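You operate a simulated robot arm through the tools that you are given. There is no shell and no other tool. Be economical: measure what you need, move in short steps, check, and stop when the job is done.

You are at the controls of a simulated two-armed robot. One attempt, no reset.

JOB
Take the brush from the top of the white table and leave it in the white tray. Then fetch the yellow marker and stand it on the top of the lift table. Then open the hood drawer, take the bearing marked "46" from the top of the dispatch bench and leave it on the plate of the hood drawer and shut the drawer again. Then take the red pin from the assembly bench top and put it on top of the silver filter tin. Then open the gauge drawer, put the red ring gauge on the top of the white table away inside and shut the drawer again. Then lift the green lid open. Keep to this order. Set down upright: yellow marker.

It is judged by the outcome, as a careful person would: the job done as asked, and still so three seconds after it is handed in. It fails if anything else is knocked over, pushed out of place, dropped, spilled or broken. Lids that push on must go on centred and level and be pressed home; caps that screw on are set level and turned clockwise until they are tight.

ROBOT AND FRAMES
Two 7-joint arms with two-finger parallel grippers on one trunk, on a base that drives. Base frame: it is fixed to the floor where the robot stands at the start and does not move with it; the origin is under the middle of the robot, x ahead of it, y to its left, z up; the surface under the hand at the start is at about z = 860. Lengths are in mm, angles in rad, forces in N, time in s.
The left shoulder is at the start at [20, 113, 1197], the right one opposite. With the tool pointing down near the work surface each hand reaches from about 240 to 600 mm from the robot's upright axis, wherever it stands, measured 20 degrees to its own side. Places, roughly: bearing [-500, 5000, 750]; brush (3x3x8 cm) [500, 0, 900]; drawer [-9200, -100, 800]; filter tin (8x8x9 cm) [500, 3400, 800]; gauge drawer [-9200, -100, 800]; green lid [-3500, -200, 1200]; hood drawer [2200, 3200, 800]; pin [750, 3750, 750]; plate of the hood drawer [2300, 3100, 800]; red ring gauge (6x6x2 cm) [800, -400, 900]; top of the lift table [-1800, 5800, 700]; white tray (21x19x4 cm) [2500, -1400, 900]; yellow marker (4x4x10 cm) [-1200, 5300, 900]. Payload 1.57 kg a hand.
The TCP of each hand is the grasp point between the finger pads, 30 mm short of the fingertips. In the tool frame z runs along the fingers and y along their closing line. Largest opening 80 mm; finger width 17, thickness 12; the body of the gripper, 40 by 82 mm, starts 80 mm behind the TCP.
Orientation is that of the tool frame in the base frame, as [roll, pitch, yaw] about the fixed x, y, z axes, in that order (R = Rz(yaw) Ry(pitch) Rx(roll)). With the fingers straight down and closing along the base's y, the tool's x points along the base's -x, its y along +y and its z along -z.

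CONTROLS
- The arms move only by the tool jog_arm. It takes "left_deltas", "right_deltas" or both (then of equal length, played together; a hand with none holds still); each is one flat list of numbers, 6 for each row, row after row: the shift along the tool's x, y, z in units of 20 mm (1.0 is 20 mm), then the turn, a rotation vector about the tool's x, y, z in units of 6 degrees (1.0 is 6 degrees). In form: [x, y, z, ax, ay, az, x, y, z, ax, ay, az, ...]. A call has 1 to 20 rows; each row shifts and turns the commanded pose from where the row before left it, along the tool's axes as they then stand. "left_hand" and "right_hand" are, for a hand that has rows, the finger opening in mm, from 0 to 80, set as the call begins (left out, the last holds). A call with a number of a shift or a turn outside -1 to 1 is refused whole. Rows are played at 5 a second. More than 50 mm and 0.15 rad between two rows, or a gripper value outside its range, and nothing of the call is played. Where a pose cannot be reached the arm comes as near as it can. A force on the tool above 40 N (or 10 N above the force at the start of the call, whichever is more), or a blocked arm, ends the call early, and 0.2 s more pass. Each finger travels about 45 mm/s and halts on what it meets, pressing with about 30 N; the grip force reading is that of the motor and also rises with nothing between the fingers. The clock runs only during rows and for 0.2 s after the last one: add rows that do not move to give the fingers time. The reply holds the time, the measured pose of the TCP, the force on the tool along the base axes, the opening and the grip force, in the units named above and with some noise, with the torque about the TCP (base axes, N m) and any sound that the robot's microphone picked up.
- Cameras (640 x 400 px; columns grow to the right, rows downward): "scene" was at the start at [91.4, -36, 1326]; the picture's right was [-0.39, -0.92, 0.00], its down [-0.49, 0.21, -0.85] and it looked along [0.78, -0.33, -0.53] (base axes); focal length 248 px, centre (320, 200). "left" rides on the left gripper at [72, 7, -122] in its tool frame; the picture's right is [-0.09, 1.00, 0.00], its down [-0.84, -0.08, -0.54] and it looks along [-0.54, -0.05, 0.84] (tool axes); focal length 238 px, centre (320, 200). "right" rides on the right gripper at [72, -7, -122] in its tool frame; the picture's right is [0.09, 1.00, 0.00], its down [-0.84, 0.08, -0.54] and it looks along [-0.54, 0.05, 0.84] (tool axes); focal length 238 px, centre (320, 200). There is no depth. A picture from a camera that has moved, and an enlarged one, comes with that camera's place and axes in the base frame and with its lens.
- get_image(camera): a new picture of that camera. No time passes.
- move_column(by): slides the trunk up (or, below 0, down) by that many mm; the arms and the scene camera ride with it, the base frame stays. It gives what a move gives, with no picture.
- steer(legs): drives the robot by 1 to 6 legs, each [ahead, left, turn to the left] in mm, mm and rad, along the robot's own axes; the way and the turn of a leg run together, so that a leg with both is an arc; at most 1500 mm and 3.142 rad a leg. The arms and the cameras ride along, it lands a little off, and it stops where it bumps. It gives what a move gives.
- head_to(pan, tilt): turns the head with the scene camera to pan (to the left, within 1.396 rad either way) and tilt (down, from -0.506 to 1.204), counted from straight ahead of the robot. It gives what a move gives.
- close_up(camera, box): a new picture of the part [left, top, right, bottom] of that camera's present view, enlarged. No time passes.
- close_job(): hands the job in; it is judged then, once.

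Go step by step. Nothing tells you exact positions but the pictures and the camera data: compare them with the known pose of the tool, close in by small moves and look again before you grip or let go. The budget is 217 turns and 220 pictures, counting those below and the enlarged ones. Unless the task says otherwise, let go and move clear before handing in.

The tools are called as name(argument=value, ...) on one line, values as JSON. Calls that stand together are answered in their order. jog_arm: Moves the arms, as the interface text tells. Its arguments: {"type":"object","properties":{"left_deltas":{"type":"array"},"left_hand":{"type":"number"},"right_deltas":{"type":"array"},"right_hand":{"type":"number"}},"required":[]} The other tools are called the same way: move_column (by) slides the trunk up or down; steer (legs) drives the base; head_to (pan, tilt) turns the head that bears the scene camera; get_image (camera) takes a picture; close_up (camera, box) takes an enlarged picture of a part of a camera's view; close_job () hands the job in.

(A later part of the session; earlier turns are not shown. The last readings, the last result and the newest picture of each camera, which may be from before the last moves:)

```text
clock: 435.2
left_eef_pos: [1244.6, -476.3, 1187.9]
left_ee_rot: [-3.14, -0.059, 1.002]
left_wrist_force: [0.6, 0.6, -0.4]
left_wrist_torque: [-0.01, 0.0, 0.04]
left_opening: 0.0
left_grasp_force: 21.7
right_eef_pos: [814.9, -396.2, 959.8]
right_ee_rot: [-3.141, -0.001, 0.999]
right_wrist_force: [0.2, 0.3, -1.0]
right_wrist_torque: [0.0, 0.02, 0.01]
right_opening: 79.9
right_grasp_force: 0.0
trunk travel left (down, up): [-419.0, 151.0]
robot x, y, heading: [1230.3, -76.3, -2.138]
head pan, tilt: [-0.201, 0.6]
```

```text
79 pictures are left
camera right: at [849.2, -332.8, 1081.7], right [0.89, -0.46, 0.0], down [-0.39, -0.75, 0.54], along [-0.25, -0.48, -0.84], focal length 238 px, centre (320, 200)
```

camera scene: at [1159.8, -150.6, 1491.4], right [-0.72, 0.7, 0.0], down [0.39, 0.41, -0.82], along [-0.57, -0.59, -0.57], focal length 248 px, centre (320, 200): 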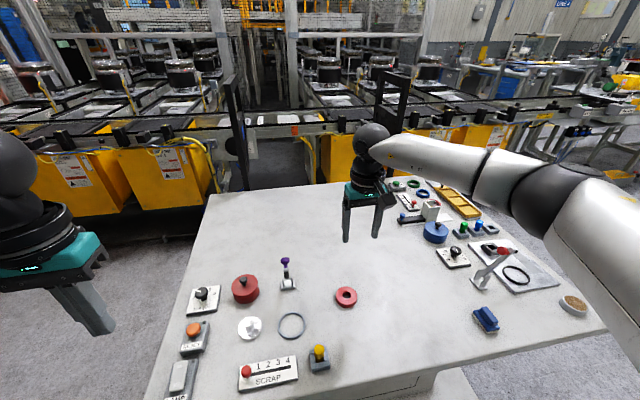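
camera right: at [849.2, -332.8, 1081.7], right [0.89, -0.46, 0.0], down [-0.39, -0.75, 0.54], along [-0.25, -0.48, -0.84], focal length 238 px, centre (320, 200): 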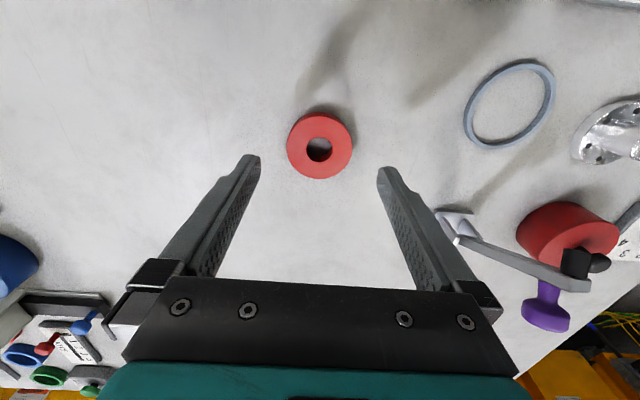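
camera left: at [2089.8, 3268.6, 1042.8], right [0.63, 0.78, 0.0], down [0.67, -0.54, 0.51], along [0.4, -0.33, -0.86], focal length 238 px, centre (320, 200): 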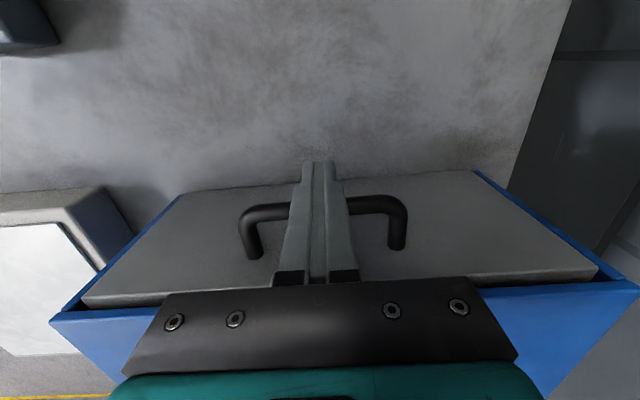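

jog_arm(right_deltas=[-0.1, 0, 1, 0, 0, 0, 0, 0, 1, 0, 0, 0, 0, 0, 0.8, 0, 0, 0, 0, 0, 0.25, 0, 0, 0, 0, 0, 0.2, 0, 0, 0, 0, 0, 0, 0, 0, 0])

jog_arm(right_deltas=[0, 0, 0, 0, 0, 0, 0, 0, 0, 0, 0, 0, 0, 0, 0, 0, 0, 0, 0, 0, 0, 0, 0, 0], right_hand=0)

get_image(camera="right")

```text
clock: 436.6
left_eef_pos: [1244.1, -476.6, 1189.6]
left_ee_rot: [-3.141, -0.059, 1.002]
left_wrist_force: [-0.3, 0.4, -0.3]
left_wrist_torque: [-0.03, 0.0, 0.0]
left_opening: 0.0
left_grasp_force: 20.9
right_eef_pos: [813.3, -398.9, 895.3]
right_ee_rot: [3.141, 0.0, 1.001]
right_wrist_force: [-0.6, 0.5, -0.4]
right_wrist_torque: [0.0, 0.03, 0.01]
right_opening: 79.7
right_grasp_force: 0.0
trunk travel left (down, up): [-419.0, 151.0]
robot x, y, heading: [1226.9, -73.1, -2.14]
head pan, tilt: [-0.201, 0.6]
```

```text
clock: 437.6
left_eef_pos: [1244.3, -476.6, 1188.8]
left_ee_rot: [-3.141, -0.059, 1.001]
left_wrist_force: [-0.6, 0.1, 0.5]
left_wrist_torque: [0.02, 0.02, 0.02]
left_opening: 0.3
left_grasp_force: 21.1
right_eef_pos: [813.3, -398.0, 896.4]
right_ee_rot: [-3.141, 0.0, 1.0]
right_wrist_force: [0.7, -0.1, 0.8]
right_wrist_torque: [0.11, -0.05, 0.02]
right_opening: 58.9
right_grasp_force: 30.1
trunk travel left (down, up): [-419.0, 151.0]
robot x, y, heading: [1226.1, -78.0, -2.146]
head pan, tilt: [-0.201, 0.6]
```

```text
78 pictures are left
camera right: at [847.6, -335.7, 1017.8], right [0.89, -0.46, 0.0], down [-0.39, -0.75, 0.54], along [-0.25, -0.48, -0.84], focal length 238 px, centre (320, 200)
```

right: 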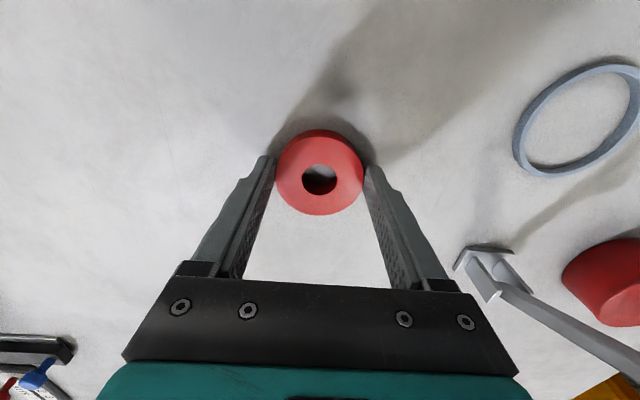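

The ring is gripped. I'll lift it, back away from the table and face -x to find the way to the gauge drawer.

jog_arm(right_deltas=[0, 0, -0.5, 0, 0, 0, 0, 0, -1, 0, 0, 0, 0, 0, -1, 0, 0, 0, 0, 0, -1, 0, 0, 0, 0, 0, -1, 0, 0, 0, 0, 0, -1, 0, 0, 0, 0, 0, -1, 0, 0, 0, 0, 0, -1, 0, 0, 0, 0, 0, -1, 0, 0, 0, 0, 0, -1, 0, 0, 0, 0, 0, -1, 0, 0, 0])

steer(legs=[[-500, 0, 0], [0, 0, -1.0], [1000, 0, 0]])

head_to(pan=0, tilt=0.2)

get_image(camera="scene")

get_image(camera="right")

```text
clock: 440.0
left_eef_pos: [1245.3, -476.3, 1190.1]
left_ee_rot: [-3.14, -0.058, 1.001]
left_wrist_force: [0.9, 0.0, 0.1]
left_wrist_torque: [0.0, -0.04, 0.03]
left_opening: 0.3
left_grasp_force: 22.0
right_eef_pos: [813.5, -397.1, 1105.7]
right_ee_rot: [-3.142, 0.0, 1.0]
right_wrist_force: [0.3, -0.1, -2.7]
right_wrist_torque: [-0.02, -0.01, 0.0]
right_opening: 59.2
right_grasp_force: 29.9
trunk travel left (down, up): [-419.0, 151.0]
robot x, y, heading: [1228.0, -79.3, -2.138]
head pan, tilt: [-0.201, 0.6]
```

```text
clock: 450.4
left_eef_pos: [153.0, 122.1, 1187.8]
left_ee_rot: [-3.139, -0.059, -0.002]
left_wrist_force: [0.7, 0.4, -0.4]
left_wrist_torque: [-0.02, -0.03, 0.0]
left_opening: 0.0
left_grasp_force: 21.3
right_eef_pos: [-11.3, 526.9, 1105.9]
right_ee_rot: [-3.141, -0.001, -0.002]
right_wrist_force: [0.2, 0.7, -3.3]
right_wrist_torque: [-0.01, 0.0, -0.05]
right_opening: 59.0
right_grasp_force: 30.2
trunk travel left (down, up): [-419.0, 151.0]
robot x, y, heading: [484.7, 347.7, 3.139]
head pan, tilt: [-0.201, 0.6]
```

```text
clock: 451.2
left_eef_pos: [154.2, 121.4, 1188.9]
left_ee_rot: [-3.14, -0.059, -0.002]
left_wrist_force: [-0.6, -0.8, -0.1]
left_wrist_torque: [0.0, 0.01, 0.0]
left_opening: 0.2
left_grasp_force: 21.6
right_eef_pos: [-11.3, 527.2, 1105.2]
right_ee_rot: [-3.14, 0.001, -0.003]
right_wrist_force: [0.5, -0.9, -1.8]
right_wrist_torque: [0.02, 0.0, -0.01]
right_opening: 59.1
right_grasp_force: 30.3
trunk travel left (down, up): [-419.0, 151.0]
robot x, y, heading: [484.0, 349.9, 3.142]
head pan, tilt: [0.0, 0.201]
```

```text
77 pictures are left
camera scene: at [376.8, 349.1, 1528.1], right [0.0, 1.0, 0.0], down [0.2, 0.0, -0.98], along [-0.98, 0.0, -0.2], focal length 248 px, centre (320, 200)
```

scene: 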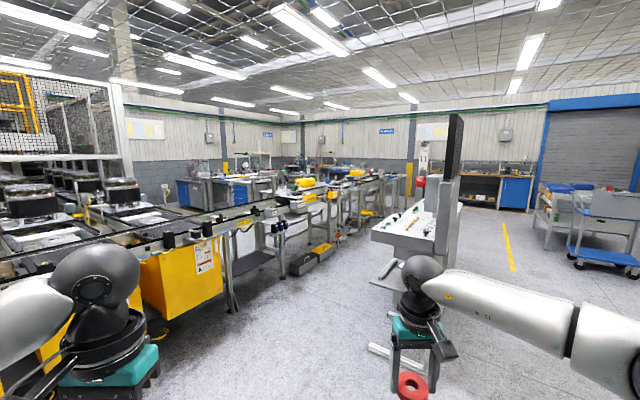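

```text
76 pictures are left
camera right: at [61.2, 532.2, 1228.1], right [0.09, -1.0, 0.0], down [-0.84, -0.08, 0.54], along [-0.54, -0.05, -0.84], focal length 238 px, centre (320, 200)
```

right: 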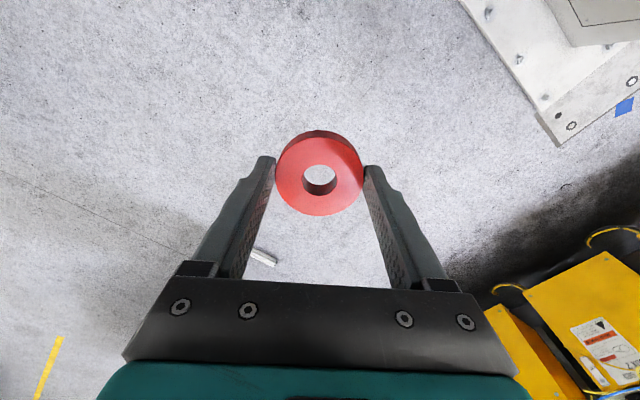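

close_up(camera="scene", box=[200, 110, 460, 290])

```text
2.22 times, centred on (330, 200) of scene
camera zoom: at [376.8, 349.1, 1528.1], right [0.0, 1.0, 0.0], down [0.2, 0.0, -0.98], along [-0.98, 0.0, -0.2], focal length 550 px, centre (298, 200)
```

zoom: 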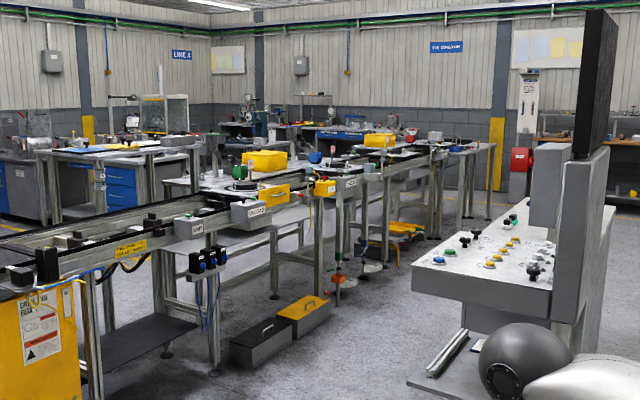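

The conveyor line on the left blocks the direct way, so I'll go along the corridor at Q≈1100 past the console and look further on.

steer(legs=[[0, 0, -0.58], [0, -540, 0], [1500, 0, 0], [1500, 0, 0], [1400, 0, 0]])

head_to(pan=0.4, tilt=0.2)

get_image(camera="scene")

```text
clock: 476.6
left_eef_pos: [-3278.0, 3234.2, 1188.0]
left_ee_rot: [-3.139, -0.059, -0.576]
left_wrist_force: [-0.7, -0.5, -0.5]
left_wrist_torque: [0.0, 0.03, 0.0]
left_opening: 0.0
left_grasp_force: 21.3
right_eef_pos: [-3196.9, 3664.1, 1106.0]
right_ee_rot: [3.141, 0.0, -0.577]
right_wrist_force: [0.0, 0.6, -2.2]
right_wrist_torque: [-0.01, 0.0, -0.01]
right_opening: 59.0
right_grasp_force: 30.5
trunk travel left (down, up): [-419.0, 151.0]
robot x, y, heading: [-2876.1, 3243.7, 2.568]
head pan, tilt: [0.0, 0.201]
```

```text
clock: 477.5
left_eef_pos: [-3276.2, 3232.5, 1188.8]
left_ee_rot: [-3.14, -0.06, -0.576]
left_wrist_force: [0.7, -0.3, -0.1]
left_wrist_torque: [-0.01, -0.01, -0.02]
left_opening: 0.1
left_grasp_force: 21.6
right_eef_pos: [-3196.0, 3663.0, 1105.2]
right_ee_rot: [3.139, -0.001, -0.576]
right_wrist_force: [-0.6, 1.0, -1.8]
right_wrist_torque: [0.01, 0.01, -0.01]
right_opening: 58.8
right_grasp_force: 29.8
trunk travel left (down, up): [-419.0, 151.0]
robot x, y, heading: [-2880.9, 3246.3, 2.564]
head pan, tilt: [0.4, 0.201]
```

```text
74 pictures are left
camera scene: at [-2980.1, 3267.9, 1528.2], right [0.18, 0.98, 0.0], down [0.2, -0.04, -0.98], along [-0.96, 0.17, -0.2], focal length 248 px, centre (320, 200)
```

scene: 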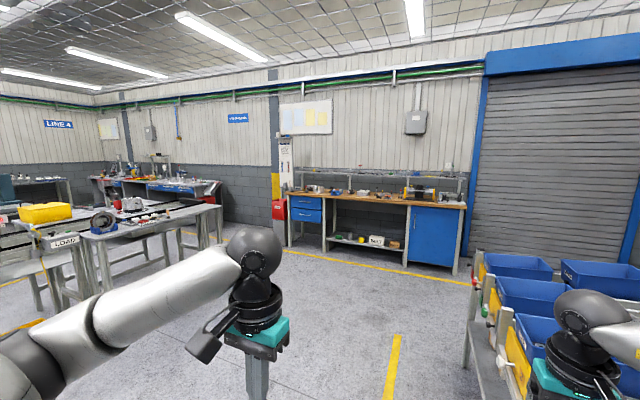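

close_up(camera="scene", box=[0, 150, 260, 330])

```text
2.22 times, centred on (130, 240) of scene
camera zoom: at [-2980.1, 3267.9, 1528.2], right [0.18, 0.98, 0.0], down [0.2, -0.04, -0.98], along [-0.96, 0.17, -0.2], focal length 550 px, centre (742, 111)
```

zoom: 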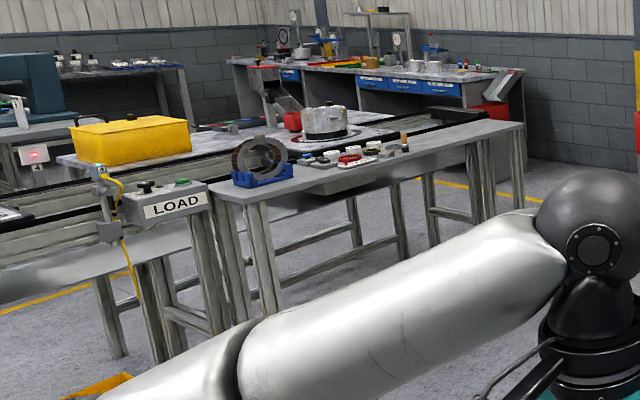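

The gauge bench with blue drawers stands at the far wall, beyond the conveyor's end table. I'll continue diagonally, then turn to face along the wall.

steer(legs=[[1300, 500, 0], [1000, 500, 0], [0, 0, 1.571], [500, 300, 0]])

head_to(pan=-0.3, tilt=0.3)

get_image(camera="scene")

```text
clock: 496.4
left_eef_pos: [-5381.2, 2690.3, 1189.7]
left_ee_rot: [-3.139, -0.061, 0.952]
left_wrist_force: [0.3, -0.7, -0.3]
left_wrist_torque: [0.02, -0.02, -0.03]
left_opening: 0.2
left_grasp_force: 21.8
right_eef_pos: [-5807.6, 2790.2, 1106.0]
right_ee_rot: [3.141, -0.001, 0.951]
right_wrist_force: [0.1, 0.6, -1.6]
right_wrist_torque: [0.03, 0.0, 0.0]
right_opening: 59.0
right_grasp_force: 30.5
trunk travel left (down, up): [-419.0, 151.0]
robot x, y, heading: [-5377.6, 3088.4, -2.194]
head pan, tilt: [0.4, 0.201]
```

```text
clock: 497.5
left_eef_pos: [-5381.5, 2690.2, 1188.4]
left_ee_rot: [-3.139, -0.057, 0.951]
left_wrist_force: [-0.3, 0.1, -0.3]
left_wrist_torque: [0.0, 0.0, 0.01]
left_opening: 0.0
left_grasp_force: 21.1
right_eef_pos: [-5806.9, 2790.2, 1105.6]
right_ee_rot: [-3.14, -0.001, 0.951]
right_wrist_force: [-0.5, -0.3, -2.1]
right_wrist_torque: [0.02, 0.01, 0.02]
right_opening: 58.9
right_grasp_force: 30.2
trunk travel left (down, up): [-419.0, 151.0]
robot x, y, heading: [-5376.3, 3088.8, -2.185]
head pan, tilt: [-0.3, 0.3]
```

```text
72 pictures are left
camera scene: at [-5459.0, 3023.7, 1518.9], right [-0.61, 0.8, 0.0], down [0.24, 0.18, -0.96], along [-0.76, -0.58, -0.3], focal length 248 px, centre (320, 200)
```

scene: 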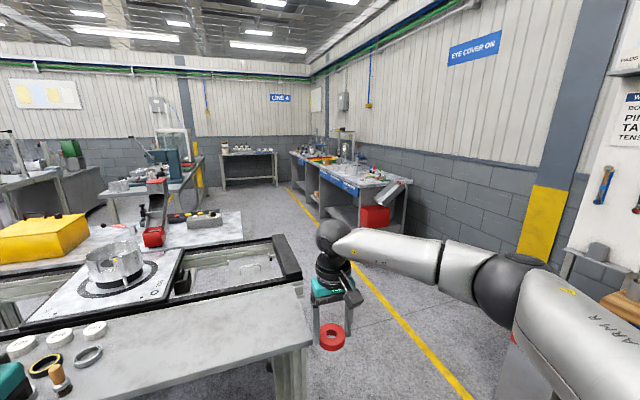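

The gauge bench runs along the right wall at P≈-7700. I'll sidestep right and drive along it, then look.

steer(legs=[[0, -850, 0.035], [1500, 0, 0], [1500, 0, 0]])

head_to(pan=-0.8, tilt=0.5)

get_image(camera="scene")

```text
clock: 515.9
left_eef_pos: [-7726.2, 710.4, 1189.0]
left_ee_rot: [-3.139, -0.06, 0.974]
left_wrist_force: [0.1, 0.5, 0.3]
left_wrist_torque: [-0.05, 0.0, 0.01]
left_opening: 0.0
left_grasp_force: 21.5
right_eef_pos: [-8155.8, 799.2, 1104.9]
right_ee_rot: [-3.141, 0.001, 0.974]
right_wrist_force: [-0.1, -0.5, -1.4]
right_wrist_torque: [-0.01, -0.06, -0.01]
right_opening: 59.0
right_grasp_force: 29.8
trunk travel left (down, up): [-419.0, 151.0]
robot x, y, heading: [-7733.6, 1111.9, -2.167]
head pan, tilt: [-0.3, 0.3]
```

```text
clock: 516.8
left_eef_pos: [-7726.3, 710.9, 1189.1]
left_ee_rot: [-3.138, -0.06, 0.974]
left_wrist_force: [-0.2, 0.3, 0.6]
left_wrist_torque: [0.01, 0.01, -0.04]
left_opening: 0.0
left_grasp_force: 20.9
right_eef_pos: [-8155.4, 800.3, 1105.8]
right_ee_rot: [3.141, -0.001, 0.975]
right_wrist_force: [-0.7, -0.1, -2.6]
right_wrist_torque: [0.03, -0.01, 0.04]
right_opening: 59.1
right_grasp_force: 29.9
trunk travel left (down, up): [-419.0, 151.0]
robot x, y, heading: [-7733.6, 1109.0, -2.163]
head pan, tilt: [-0.799, 0.499]
```

```text
71 pictures are left
camera scene: at [-7828.8, 1084.0, 1500.5], right [-0.18, 0.98, 0.0], down [0.47, 0.08, -0.88], along [-0.86, -0.15, -0.48], focal length 248 px, centre (320, 200)
```

scene: 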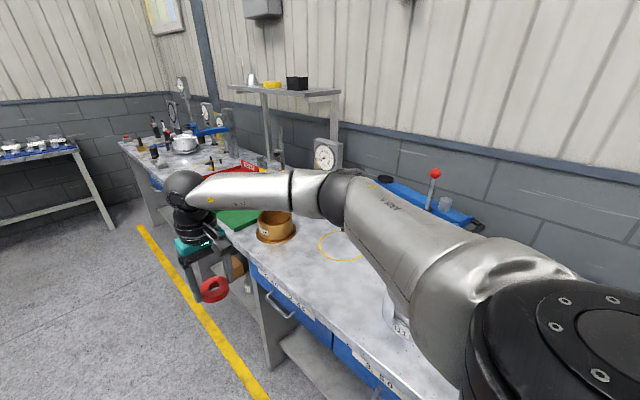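

close_up(camera="scene", box=[120, 140, 280, 240])

close_up(camera="scene", box=[220, 240, 420, 400])

```text
4.00 times, centred on (200, 190) of scene
camera zoom: at [-7828.8, 1084.0, 1500.5], right [-0.18, 0.98, 0.0], down [0.47, 0.08, -0.88], along [-0.86, -0.15, -0.48], focal length 990 px, centre (800, 240)
```

zoom: 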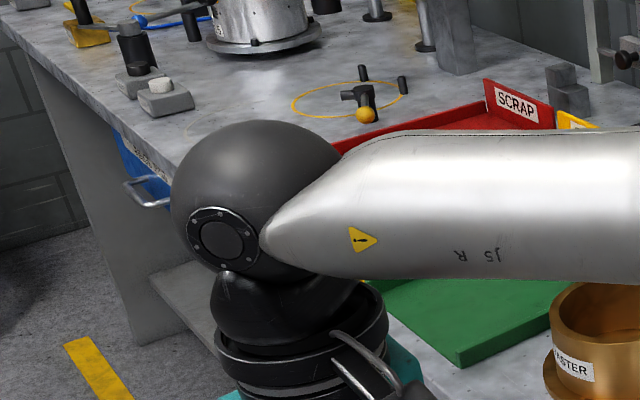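

```text
2.50 times, centred on (320, 320) of scene
camera zoom: at [-7828.8, 1084.0, 1500.5], right [-0.18, 0.98, 0.0], down [0.47, 0.08, -0.88], along [-0.86, -0.15, -0.48], focal length 619 px, centre (320, -100)
```

zoom: 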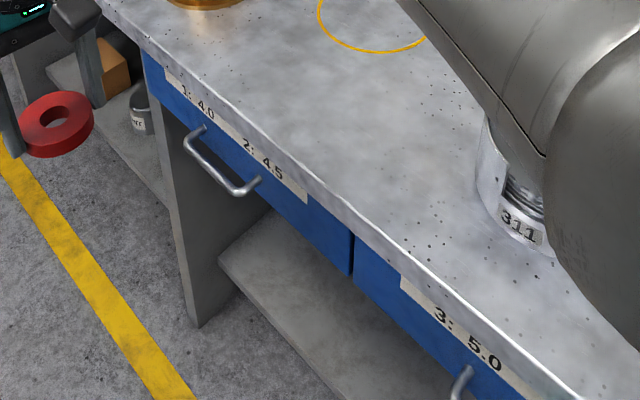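

The labelled drawers run along the bench, and the gauge drawer should be the far-left one near (-9200, -100). I'll drive on and turn to face it.

steer(legs=[[800, 80, 0], [850, 80, 0], [0, 0, -1.558]])

head_to(pan=0.1, tilt=0.75)

get_image(camera="scene")

```text
clock: 529.0
left_eef_pos: [-8914.2, -349.4, 1189.0]
left_ee_rot: [-3.141, -0.06, -0.584]
left_wrist_force: [0.0, -0.2, 0.3]
left_wrist_torque: [-0.01, -0.01, 0.03]
left_opening: 0.0
left_grasp_force: 21.3
right_eef_pos: [-8828.6, 80.1, 1105.6]
right_ee_rot: [3.141, 0.0, -0.588]
right_wrist_force: [0.3, 0.1, -2.1]
right_wrist_torque: [0.0, -0.01, -0.01]
right_opening: 58.8
right_grasp_force: 29.8
trunk travel left (down, up): [-419.0, 151.0]
robot x, y, heading: [-8518.0, -337.0, 2.556]
head pan, tilt: [-0.799, 0.499]
```

```text
clock: 530.2
left_eef_pos: [-8913.2, -349.5, 1188.2]
left_ee_rot: [-3.14, -0.059, -0.585]
left_wrist_force: [1.1, -0.3, -0.4]
left_wrist_torque: [0.0, 0.01, 0.03]
left_opening: 0.0
left_grasp_force: 21.3
right_eef_pos: [-8828.9, 80.7, 1105.8]
right_ee_rot: [-3.141, 0.0, -0.588]
right_wrist_force: [0.1, -0.1, -2.1]
right_wrist_torque: [-0.01, 0.01, 0.0]
right_opening: 58.8
right_grasp_force: 30.2
trunk travel left (down, up): [-419.0, 151.0]
robot x, y, heading: [-8514.1, -338.5, 2.559]
head pan, tilt: [0.099, 0.75]
```

```text
68 pictures are left
camera scene: at [-8597.8, -295.9, 1478.5], right [0.47, 0.88, 0.0], down [0.6, -0.32, -0.73], along [-0.65, 0.34, -0.68], focal length 248 px, centre (320, 200)
```

scene: 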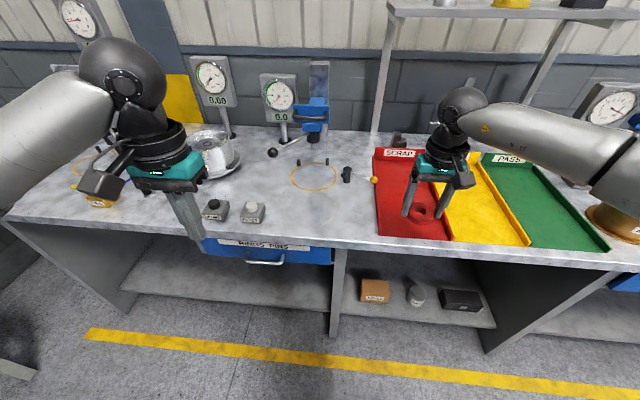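

close_up(camera="scene", box=[180, 200, 360, 300])

get_image(camera="left")

```text
3.56 times, centred on (270, 250) of scene
camera zoom: at [-8597.8, -295.9, 1478.5], right [0.47, 0.88, 0.0], down [0.6, -0.32, -0.73], along [-0.65, 0.34, -0.68], focal length 880 px, centre (498, 22)
```

zoom: 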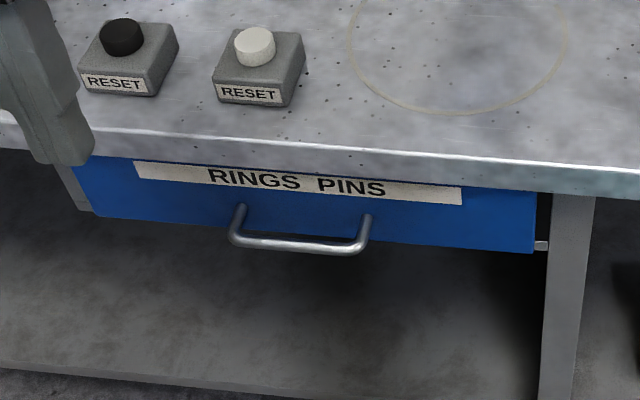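

```text
66 pictures are left
camera left: at [-8862.9, -391.0, 1315.3], right [-0.63, -0.78, -0.01], down [-0.68, 0.54, 0.49], along [-0.38, 0.31, -0.87], focal length 238 px, centre (320, 200)
```

left: 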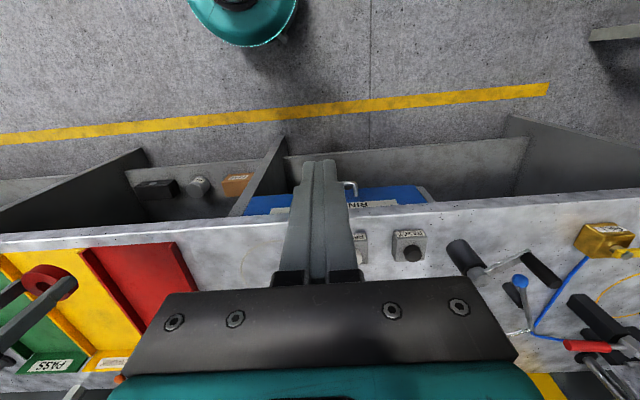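

This is the right drawer, labelled "RINGS PINS", with its handle at about (-9065, -249, 815). I'll retract the right hand with the ring, turn the left hand fore-aft, and lower the trunk.

jog_arm(left_deltas=[0, 0, 0, 0, -0.57, 0, 0, 0, 0, 0, 0, -1, 0, 0, 0, 0, 0, -1, 0, 0, 0, 0, 0, -1, 0, 0, 0, 0, 0, -1, 0, 0, 0, 0, 0, -1, 0, 0, 0, 0, 0, -1, 0, 0, 0, 0, 0, -1, 0, 0, 0, 0, 0, -1, 0, 0, 0, 0, 0, -1, 0, 0, 0, 0, 0, -1, 0, 0, 0, 0, 0, -1, 0, 0, 0, 0, 0, -1, 0, 0, 0, 0, 0, -1, 0, 0, 0, 0, 0, -1, 0, 0, 0, 0, 0, -1], right_deltas=[0, 0, -1, 0, 0, 0, 0, 0, -1, 0, 0, 0, 0, 0, -1, 0, 0, 0, 1, 0, -1, 0, 0, 0, 1, 0, -1, 0, 0, 0, 1, 0, 0, 0, 0, 0, 1, 0, 0, 0, 0, 0, 1, 0, 0, 0, 0, 0, 1, 0, 0, 0, 0, 0, 1, 0, 0, 0, 0, 0, 1, 0, 0, 0, 0, 0, 1, 0, 0, 0, 0, 0, 1, 0, 0, 0, 0, 0, 0, 0, 0, 0, 0, 0, 0, 0, 0, 0, 0, 0, 0, 0, 0, 0, 0, 0], left_hand=30)

move_column(by=-230)

get_image(camera="left")

get_image(camera="scene")

```text
clock: 533.6
left_eef_pos: [-8914.2, -349.0, 1187.9]
left_ee_rot: [3.14, -0.001, 0.987]
left_wrist_force: [0.3, 0.6, -0.8]
left_wrist_torque: [-0.01, -0.03, 0.0]
left_opening: 30.2
left_grasp_force: 0.1
right_eef_pos: [-8663.3, -31.1, 1206.4]
right_ee_rot: [3.141, 0.002, -0.587]
right_wrist_force: [-0.3, 0.3, -2.9]
right_wrist_torque: [0.01, -0.02, 0.0]
right_opening: 59.0
right_grasp_force: 30.1
trunk travel left (down, up): [-419.0, 151.0]
robot x, y, heading: [-8513.7, -338.4, 2.555]
head pan, tilt: [0.099, 0.75]
```

```text
clock: 536.0
left_eef_pos: [-8914.9, -349.2, 959.1]
left_ee_rot: [3.141, -0.003, 0.986]
left_wrist_force: [0.8, 0.1, -0.4]
left_wrist_torque: [0.03, 0.0, 0.0]
left_opening: 29.9
left_grasp_force: 0.1
right_eef_pos: [-8663.8, -31.2, 977.1]
right_ee_rot: [-3.14, 0.001, -0.586]
right_wrist_force: [-1.0, -0.6, -2.0]
right_wrist_torque: [-0.02, -0.03, 0.01]
right_opening: 58.9
right_grasp_force: 30.1
trunk travel left (down, up): [-189.0, 381.0]
robot x, y, heading: [-8514.4, -339.5, 2.552]
head pan, tilt: [0.099, 0.75]
```

```text
65 pictures are left
camera left: at [-8868.5, -293.8, 1081.4], right [0.78, -0.63, 0.0], down [-0.53, -0.66, 0.54], along [-0.34, -0.42, -0.84], focal length 238 px, centre (320, 200)
```

left: 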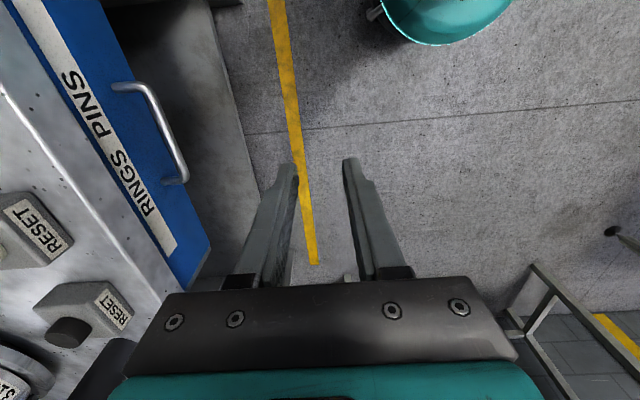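

```text
64 pictures are left
camera scene: at [-8597.7, -296.0, 1248.6], right [0.47, 0.88, 0.0], down [0.6, -0.32, -0.73], along [-0.65, 0.34, -0.68], focal length 248 px, centre (320, 200)
```

scene: 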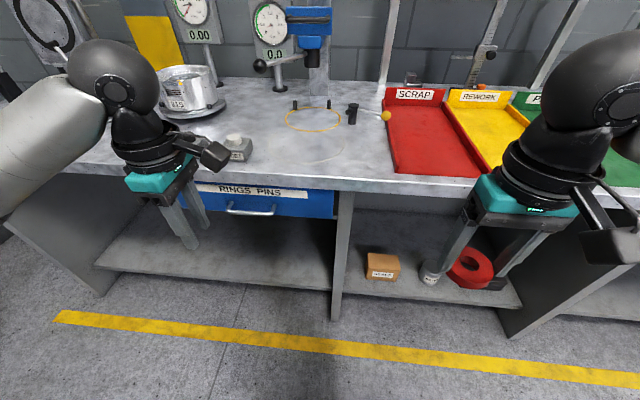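

The bar is at about (-9043, -250, 832). I'll move over it, staying above the counter height, then check.

jog_arm(left_deltas=[0.3, -0.98, 0, 0, 0, 0, 0.3, -0.98, 0, 0, 0, 0, 0, -0.98, 0, 0, 0, 0, 0, -0.98, 0, 0, 0, 0, 0, -0.98, 0, 0, 0, 0, 0, -0.98, 0, 0, 0, 0, 0, -0.98, 0, 0, 0, 0, 0, -0.98, 0, 0, 0, 0, 0, 0, 0.6, 0, 0, 0, 0, 0, 0.6, 0, 0, 0, 0, 0, 0, 0, 0, 0])

get_image(camera="left")

close_up(camera="scene", box=[140, 110, 340, 240])

```text
clock: 538.4
left_eef_pos: [-9039.2, -252.3, 934.8]
left_ee_rot: [-3.14, -0.001, 0.987]
left_wrist_force: [0.1, 0.0, 0.0]
left_wrist_torque: [0.01, 0.0, -0.01]
left_opening: 30.1
left_grasp_force: 0.0
right_eef_pos: [-8662.1, -31.2, 977.0]
right_ee_rot: [-3.142, -0.002, -0.586]
right_wrist_force: [0.8, 0.1, -1.9]
right_wrist_torque: [-0.02, -0.02, 0.01]
right_opening: 58.8
right_grasp_force: 29.9
trunk travel left (down, up): [-189.0, 381.0]
robot x, y, heading: [-8517.3, -340.1, 2.555]
head pan, tilt: [0.099, 0.75]
```

```text
63 pictures are left
camera left: at [-8993.1, -197.0, 1057.3], right [0.78, -0.63, 0.0], down [-0.53, -0.66, 0.54], along [-0.34, -0.42, -0.84], focal length 238 px, centre (320, 200)
```

left: 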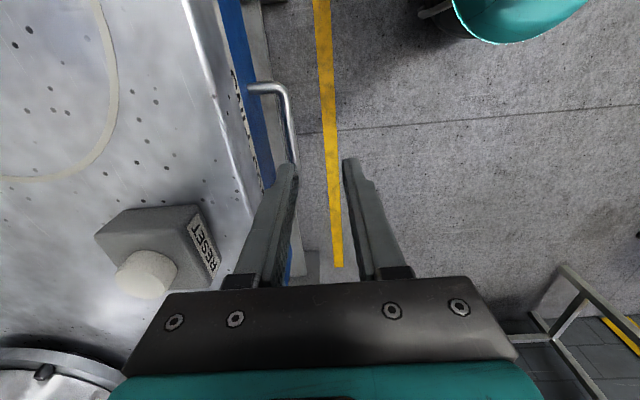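

```text
3.08 times, centred on (240, 175) of scene
camera zoom: at [-8597.8, -296.0, 1248.5], right [0.47, 0.88, 0.0], down [0.6, -0.32, -0.73], along [-0.65, 0.34, -0.68], focal length 762 px, centre (566, 277)
```

zoom: 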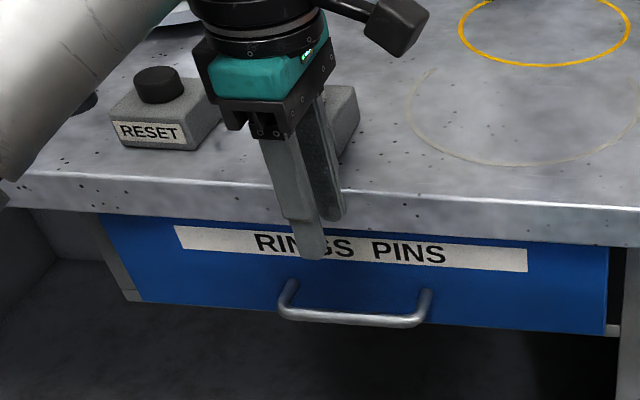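

Better triangulation puts the bar at (-9075, -246, 787), under the counter edge, so I need a 45° tilted approach. I'll back off, tilt the hand and line up.

jog_arm(left_deltas=[-0.3, 0.8, 0, 0, 0, 0, -0.3, 0.8, 0, 0, 0, 0, 0, 0, 0, 0.94, 0, 0, 0, 0, 0, 0.94, 0, 0, 0, 0, 0, 0.94, 0, 0, 0, 0, 0, 0.94, 0, 0, 0, 0, 0, 0.94, 0, 0, 0, 0, 0, 0.94, 0, 0, 0, 0, 0, 0.94, 0, 0, 0, 0, 0, 0.92, 0, 0, 0, 0.7, 0.7, 0, 0, 0, 0, 0.7, 0.7, 0, 0, 0, 0, 0.7, 0.7, 0, 0, 0, 0, 0.7, 0.7, 0, 0, 0, 0, 0, 0, 0, 0, 0], left_hand=26)

get_image(camera="left")

close_up(camera="scene", box=[140, 110, 340, 240])

```text
clock: 541.6
left_eef_pos: [-9019.2, -281.9, 855.2]
left_ee_rot: [-2.355, 0.0, 0.983]
left_wrist_force: [-0.3, 0.6, 0.5]
left_wrist_torque: [0.02, 0.02, -0.01]
left_opening: 25.9
left_grasp_force: 0.1
right_eef_pos: [-8662.5, -30.7, 976.7]
right_ee_rot: [-3.141, -0.001, -0.587]
right_wrist_force: [0.4, 0.3, -2.2]
right_wrist_torque: [-0.02, -0.01, -0.01]
right_opening: 59.0
right_grasp_force: 30.1
trunk travel left (down, up): [-189.0, 381.0]
robot x, y, heading: [-8514.3, -339.2, 2.555]
head pan, tilt: [0.099, 0.75]
```

```text
61 pictures are left
camera left: at [-8902.3, -272.2, 937.4], right [0.54, -0.46, -0.7], down [-0.19, -0.88, 0.44], along [-0.82, -0.1, -0.56], focal length 238 px, centre (320, 200)
```

left: 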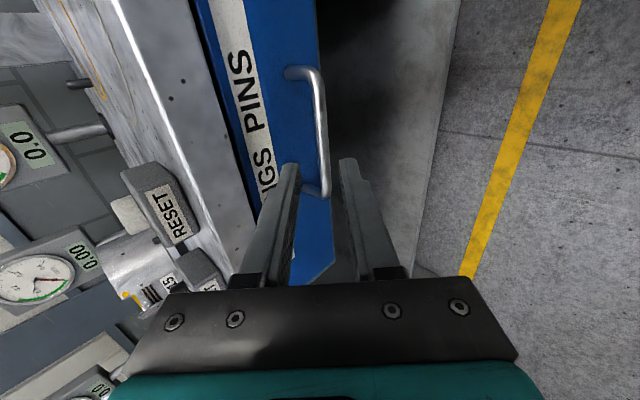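

```text
3.08 times, centred on (240, 175) of scene
camera zoom: at [-8597.8, -296.0, 1248.5], right [0.47, 0.88, 0.0], down [0.6, -0.32, -0.73], along [-0.65, 0.34, -0.68], focal length 762 px, centre (566, 277)
```

zoom: 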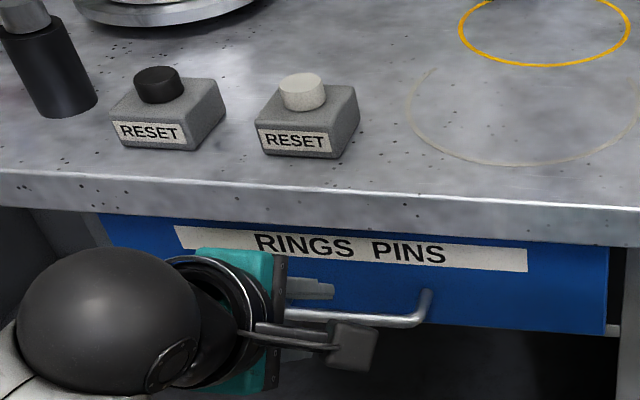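

Aligned: the bar lies 95 mm straight ahead along the tool axis. Advancing 80 mm and checking.

jog_arm(left_deltas=[0, 0, 0.8, 0, 0, 0, 0, 0, 0.8, 0, 0, 0, 0, 0, 0.8, 0, 0, 0, 0, 0, 0.6, 0, 0, 0, 0, 0, 0.5, 0, 0, 0, 0, 0, 0.5, 0, 0, 0, 0, 0, 0, 0, 0, 0])

get_image(camera="left")

```text
clock: 543.2
left_eef_pos: [-9066.3, -250.9, 799.2]
left_ee_rot: [-2.357, 0.0, 0.985]
left_wrist_force: [0.9, -0.4, -1.1]
left_wrist_torque: [-0.01, -0.01, 0.02]
left_opening: 26.0
left_grasp_force: 0.1
right_eef_pos: [-8663.0, -30.6, 976.8]
right_ee_rot: [-3.141, 0.001, -0.586]
right_wrist_force: [-0.5, 0.3, -1.1]
right_wrist_torque: [-0.01, 0.0, 0.0]
right_opening: 59.1
right_grasp_force: 30.2
trunk travel left (down, up): [-189.0, 381.0]
robot x, y, heading: [-8517.6, -336.3, 2.557]
head pan, tilt: [0.099, 0.75]
```

```text
59 pictures are left
camera left: at [-8949.7, -240.3, 881.0], right [0.54, -0.46, -0.7], down [-0.19, -0.88, 0.44], along [-0.82, -0.1, -0.56], focal length 238 px, centre (320, 200)
```

left: 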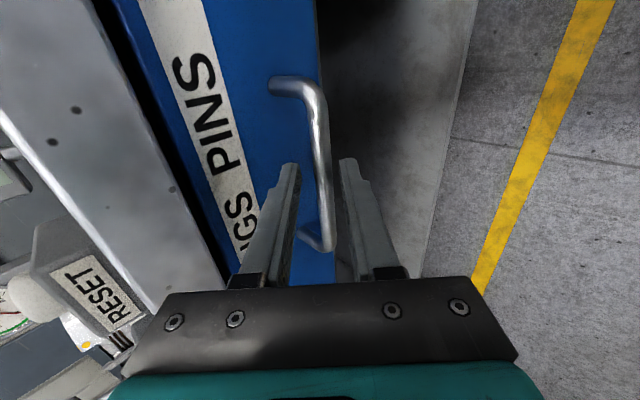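

The bar is between the fingers. Close and pull straight back.

jog_arm(left_deltas=[0, 0, 0, 0, 0, 0, 0, 0, 0, 0, 0, 0, 0, 0, 0, 0, 0, 0, 0, 0, 0, 0, 0, 0], left_hand=0)

jog_arm(left_deltas=[0, 0.4, -0.4, 0, 0, 0, 0, 0.4, -0.4, 0, 0, 0, 0, 0.4, -0.4, 0, 0, 0, 0, 0.4, -0.4, 0, 0, 0, 0, 0.4, -0.4, 0, 0, 0, 0, 0.4, -0.4, 0, 0, 0, 0, 0.4, -0.4, 0, 0, 0, 0, 0.4, -0.4, 0, 0, 0, 0, 0.4, -0.4, 0, 0, 0, 0, 0.4, -0.4, 0, 0, 0, 0, 0.4, -0.4, 0, 0, 0, 0, 0.4, -0.4, 0, 0, 0, 0, 0.4, -0.4, 0, 0, 0, 0, 0.4, -0.4, 0, 0, 0])

get_image(camera="scene")

```text
clock: 544.2
left_eef_pos: [-9064.8, -249.3, 797.7]
left_ee_rot: [-2.361, 0.001, 0.986]
left_wrist_force: [6.9, -4.6, -6.0]
left_wrist_torque: [-0.38, 0.05, -0.21]
left_opening: 11.8
left_grasp_force: 29.2
right_eef_pos: [-8662.4, -30.5, 976.0]
right_ee_rot: [-3.141, -0.001, -0.586]
right_wrist_force: [-0.4, -0.2, -2.1]
right_wrist_torque: [0.0, 0.03, 0.03]
right_opening: 58.9
right_grasp_force: 30.1
trunk travel left (down, up): [-189.0, 381.0]
robot x, y, heading: [-8514.5, -340.2, 2.556]
head pan, tilt: [0.099, 0.75]
```

```text
clock: 547.2
left_eef_pos: [-8933.4, -338.1, 798.0]
left_ee_rot: [-2.363, -0.001, 0.988]
left_wrist_force: [-1.9, -5.4, -18.9]
left_wrist_torque: [-0.6, 0.2, 0.06]
left_opening: 11.5
left_grasp_force: 28.9
right_eef_pos: [-8664.8, -30.8, 976.5]
right_ee_rot: [3.141, -0.002, -0.585]
right_wrist_force: [-1.3, 0.7, -2.3]
right_wrist_torque: [-0.03, -0.02, -0.03]
right_opening: 59.0
right_grasp_force: 29.5
trunk travel left (down, up): [-189.0, 381.0]
robot x, y, heading: [-8513.0, -336.3, 2.558]
head pan, tilt: [0.099, 0.75]
```

```text
58 pictures are left
camera scene: at [-8598.9, -296.4, 1248.4], right [0.47, 0.88, 0.0], down [0.6, -0.32, -0.73], along [-0.65, 0.34, -0.68], focal length 248 px, centre (320, 200)
```

scene: 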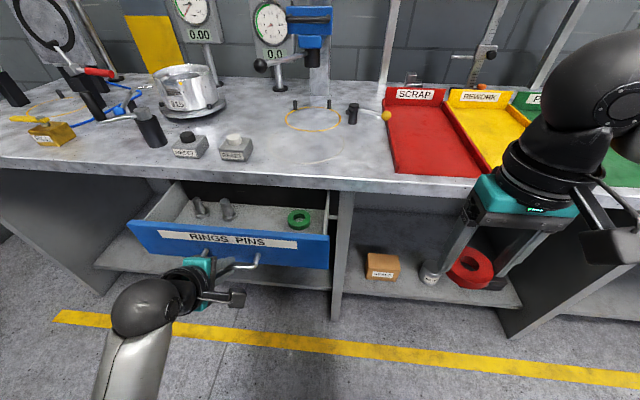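

The drawer is open and holds pins and a green ring, with free space between. I'll pull 40 mm more, then release and withdraw the left hand.

jog_arm(left_deltas=[0, 0.4, -0.4, 0, 0, 0, 0, 0.4, -0.4, 0, 0, 0, 0, 0.4, -0.4, 0, 0, 0, 0, 0, 0, 0, 0, 0])

jog_arm(left_deltas=[0, 0, 0, 0, 0, 0, 0, 0, 0, 0, 0, 0], left_hand=30)

jog_arm(left_deltas=[0, 0, -0.6, 0, 0, 0, 0, 0, -0.8, 0, 0, 0, 0, 0, -0.8, 0, 0, 0, 0, 0, -0.8, 0, 0, 0, 0, 0, 0, 0, 0, 0])

get_image(camera="scene")

```text
clock: 548.2
left_eef_pos: [-8906.3, -355.9, 798.2]
left_ee_rot: [-2.359, -0.002, 0.988]
left_wrist_force: [-2.3, -5.0, -15.5]
left_wrist_torque: [-0.53, 0.15, -0.12]
left_opening: 11.9
left_grasp_force: 28.9
right_eef_pos: [-8663.2, -30.9, 976.1]
right_ee_rot: [3.141, -0.001, -0.587]
right_wrist_force: [0.1, 0.2, -2.5]
right_wrist_torque: [-0.02, 0.0, 0.05]
right_opening: 58.9
right_grasp_force: 30.2
trunk travel left (down, up): [-189.0, 381.0]
robot x, y, heading: [-8516.7, -337.2, 2.552]
head pan, tilt: [0.099, 0.75]
```

```text
clock: 548.8
left_eef_pos: [-8905.6, -354.3, 800.2]
left_ee_rot: [-2.352, -0.002, 0.986]
left_wrist_force: [-0.6, -0.6, 0.3]
left_wrist_torque: [-0.01, 0.01, -0.01]
left_opening: 30.2
left_grasp_force: 0.0
right_eef_pos: [-8662.6, -31.0, 976.6]
right_ee_rot: [3.14, 0.0, -0.587]
right_wrist_force: [0.1, -0.4, -2.1]
right_wrist_torque: [-0.03, -0.02, -0.02]
right_opening: 59.1
right_grasp_force: 30.1
trunk travel left (down, up): [-189.0, 381.0]
robot x, y, heading: [-8514.1, -338.6, 2.559]
head pan, tilt: [0.099, 0.75]
```

```text
clock: 550.0
left_eef_pos: [-8897.1, -367.2, 810.1]
left_ee_rot: [-2.356, -0.003, 0.986]
left_wrist_force: [-0.2, 0.7, -0.4]
left_wrist_torque: [0.02, 0.0, 0.02]
left_opening: 30.1
left_grasp_force: 0.0
left hand out of reach, approached as far as the arm can: row 2, 3, 4
right_eef_pos: [-8661.8, -29.9, 976.5]
right_ee_rot: [3.141, 0.0, -0.586]
right_wrist_force: [0.0, -0.7, -2.7]
right_wrist_torque: [0.02, -0.02, 0.0]
right_opening: 59.1
right_grasp_force: 29.7
trunk travel left (down, up): [-189.0, 381.0]
robot x, y, heading: [-8514.6, -340.8, 2.553]
head pan, tilt: [0.099, 0.75]
```

```text
57 pictures are left
camera scene: at [-8597.8, -296.0, 1248.5], right [0.47, 0.88, 0.0], down [0.6, -0.32, -0.73], along [-0.65, 0.34, -0.68], focal length 248 px, centre (320, 200)
```

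scene: 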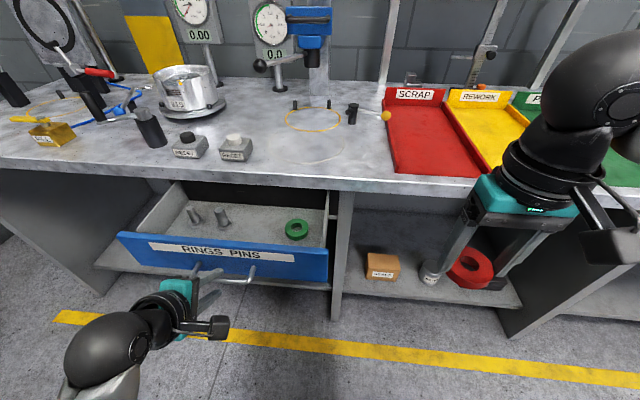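

I'll open wide and raise the trunk to free the bar, then drive left so the right hand can reach into the drawer.

jog_arm(left_deltas=[0, 0, 0, 0, 0, 0, 0, 0, 0, 0, 0, 0, 0, 0, 0, 0, 0, 0], left_hand=70)

move_column(by=130)

steer(legs=[[0, 400, 0]])

head_to(pan=-0.35, tilt=0.85)

get_image(camera="scene")

get_image(camera="right")

```text
clock: 550.8
left_eef_pos: [-8897.5, -366.7, 810.7]
left_ee_rot: [-2.356, -0.002, 0.988]
left_wrist_force: [-0.9, 0.1, -0.1]
left_wrist_torque: [-0.02, 0.0, -0.02]
left_opening: 69.9
left_grasp_force: 0.0
right_eef_pos: [-8662.4, -30.4, 976.5]
right_ee_rot: [3.141, 0.0, -0.588]
right_wrist_force: [-0.1, -0.2, -2.4]
right_wrist_torque: [-0.02, 0.01, -0.03]
right_opening: 59.0
right_grasp_force: 29.7
trunk travel left (down, up): [-189.0, 381.0]
robot x, y, heading: [-8514.1, -337.9, 2.554]
head pan, tilt: [0.099, 0.75]
```

```text
clock: 552.4
left_eef_pos: [-8897.2, -366.7, 939.7]
left_ee_rot: [-2.356, -0.002, 0.986]
left_wrist_force: [0.9, 0.5, 0.0]
left_wrist_torque: [0.02, 0.03, 0.02]
left_opening: 70.1
left_grasp_force: 0.0
right_eef_pos: [-8662.9, -30.9, 1106.0]
right_ee_rot: [-3.141, -0.001, -0.587]
right_wrist_force: [0.4, -1.0, -1.7]
right_wrist_torque: [-0.01, 0.02, -0.01]
right_opening: 59.0
right_grasp_force: 29.8
trunk travel left (down, up): [-319.0, 251.0]
robot x, y, heading: [-8511.6, -338.1, 2.558]
head pan, tilt: [0.099, 0.75]
```

```text
clock: 554.9
left_eef_pos: [-9122.7, -700.0, 941.3]
left_ee_rot: [-2.356, 0.0, 0.976]
left_wrist_force: [-0.5, -0.4, -0.7]
left_wrist_torque: [0.02, -0.03, -0.03]
left_opening: 69.9
left_grasp_force: 0.0
right_eef_pos: [-8886.0, -368.3, 1107.0]
right_ee_rot: [3.141, 0.0, -0.597]
right_wrist_force: [-0.4, -0.7, -2.7]
right_wrist_torque: [0.0, -0.02, -0.02]
right_opening: 59.0
right_grasp_force: 30.1
trunk travel left (down, up): [-319.0, 251.0]
robot x, y, heading: [-8742.6, -676.3, 2.547]
head pan, tilt: [0.099, 0.75]
```

```text
clock: 555.8
left_eef_pos: [-9123.6, -701.6, 939.7]
left_ee_rot: [-2.357, -0.002, 0.976]
left_wrist_force: [-0.3, -1.0, 0.0]
left_wrist_torque: [-0.05, -0.01, -0.02]
left_opening: 70.1
left_grasp_force: 0.0
right_eef_pos: [-8885.8, -367.9, 1106.6]
right_ee_rot: [3.141, 0.0, -0.596]
right_wrist_force: [0.6, 0.0, -1.7]
right_wrist_torque: [0.0, -0.01, 0.0]
right_opening: 58.9
right_grasp_force: 29.7
trunk travel left (down, up): [-319.0, 251.0]
robot x, y, heading: [-8740.7, -677.1, 2.546]
head pan, tilt: [-0.351, 0.85]
```

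```text
56 pictures are left
camera scene: at [-8797.1, -609.3, 1370.5], right [0.81, 0.58, 0.0], down [0.44, -0.61, -0.66], along [-0.39, 0.54, -0.75], focal length 248 px, centre (320, 200)
```

scene: 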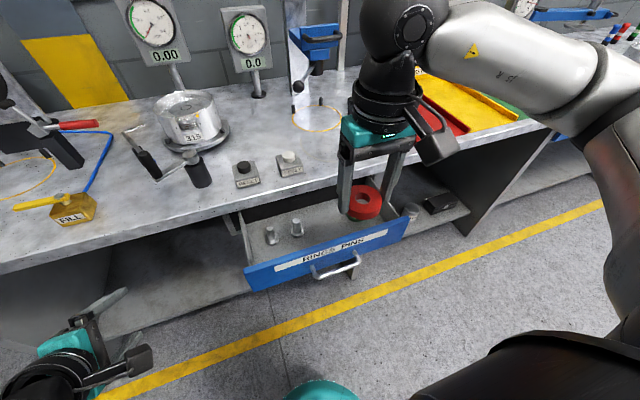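

```text
55 pictures are left
camera right: at [-8822.0, -403.3, 1229.1], right [-0.48, -0.88, 0.0], down [-0.74, 0.41, 0.54], along [-0.47, 0.26, -0.84], focal length 238 px, centre (320, 200)
```

right: 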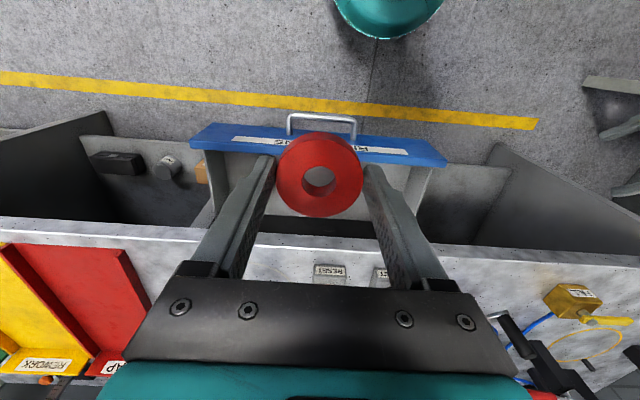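

The ring is laterally aligned with the drawer. I'll move it over the opening and lower to just above the panel.

jog_arm(right_deltas=[-0.97, 0, 0, 0, 0, 0, -0.97, 0, 0, 0, 0, 0, -0.97, 0, 0, 0, 0, 0, -0.97, 0, 0, 0, 0, 0, -0.97, 0, 0, 0, 0, 0, -0.97, 0, 0, 0, 0, 0, -0.97, 0, 0, 0, 0, 0, -0.97, 0, 0, 0, 0, 0, 0, 0, 1, 0, 0, 0, 0, 0, 1, 0, 0, 0, 0, 0, 1, 0, 0, 0, 0, 0, 1, 0, 0, 0, 0, 0, 1, 0, 0, 0, 0, 0, 1, 0, 0, 0, 0, 0, 1, 0, 0, 0, 0, 0, 1, 0, 0, 0, 0, 0, 1, 0, 0, 0, 0, 0, 1, 0, 0, 0, 0, 0, 0, 0, 0, 0])

get_image(camera="right")

close_up(camera="scene", box=[220, 120, 460, 300])

```text
clock: 559.8
left_eef_pos: [-9124.0, -698.7, 940.6]
left_ee_rot: [-2.355, -0.001, 0.976]
left_wrist_force: [1.1, -0.1, 0.4]
left_wrist_torque: [-0.01, -0.01, -0.02]
left_opening: 70.1
left_grasp_force: 0.0
right_eef_pos: [-9014.1, -281.1, 906.2]
right_ee_rot: [-3.14, 0.0, -0.596]
right_wrist_force: [0.0, -1.0, -2.7]
right_wrist_torque: [0.01, -0.06, 0.0]
right_opening: 58.8
right_grasp_force: 29.9
trunk travel left (down, up): [-319.0, 251.0]
robot x, y, heading: [-8746.3, -677.7, 2.544]
head pan, tilt: [-0.351, 0.85]
```

```text
54 pictures are left
camera right: at [-8951.2, -317.0, 1028.2], right [-0.48, -0.88, 0.0], down [-0.74, 0.41, 0.54], along [-0.47, 0.26, -0.84], focal length 238 px, centre (320, 200)
```

right: 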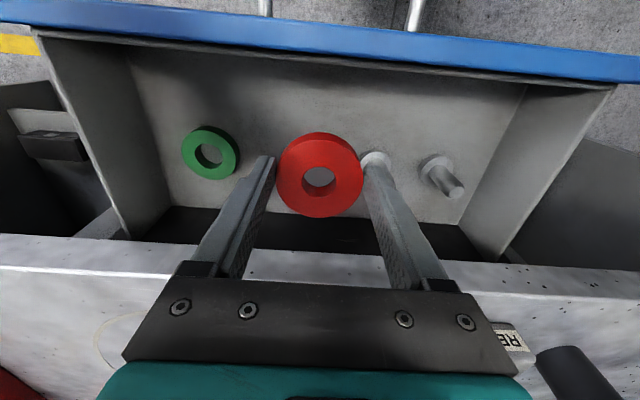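

```text
2.22 times, centred on (340, 210) of scene
camera zoom: at [-8797.0, -609.2, 1370.5], right [0.81, 0.58, 0.0], down [0.44, -0.61, -0.66], along [-0.39, 0.54, -0.75], focal length 550 px, centre (276, 178)
```

zoom: 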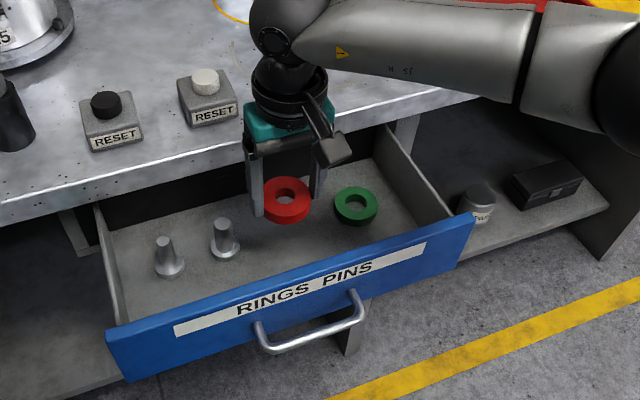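

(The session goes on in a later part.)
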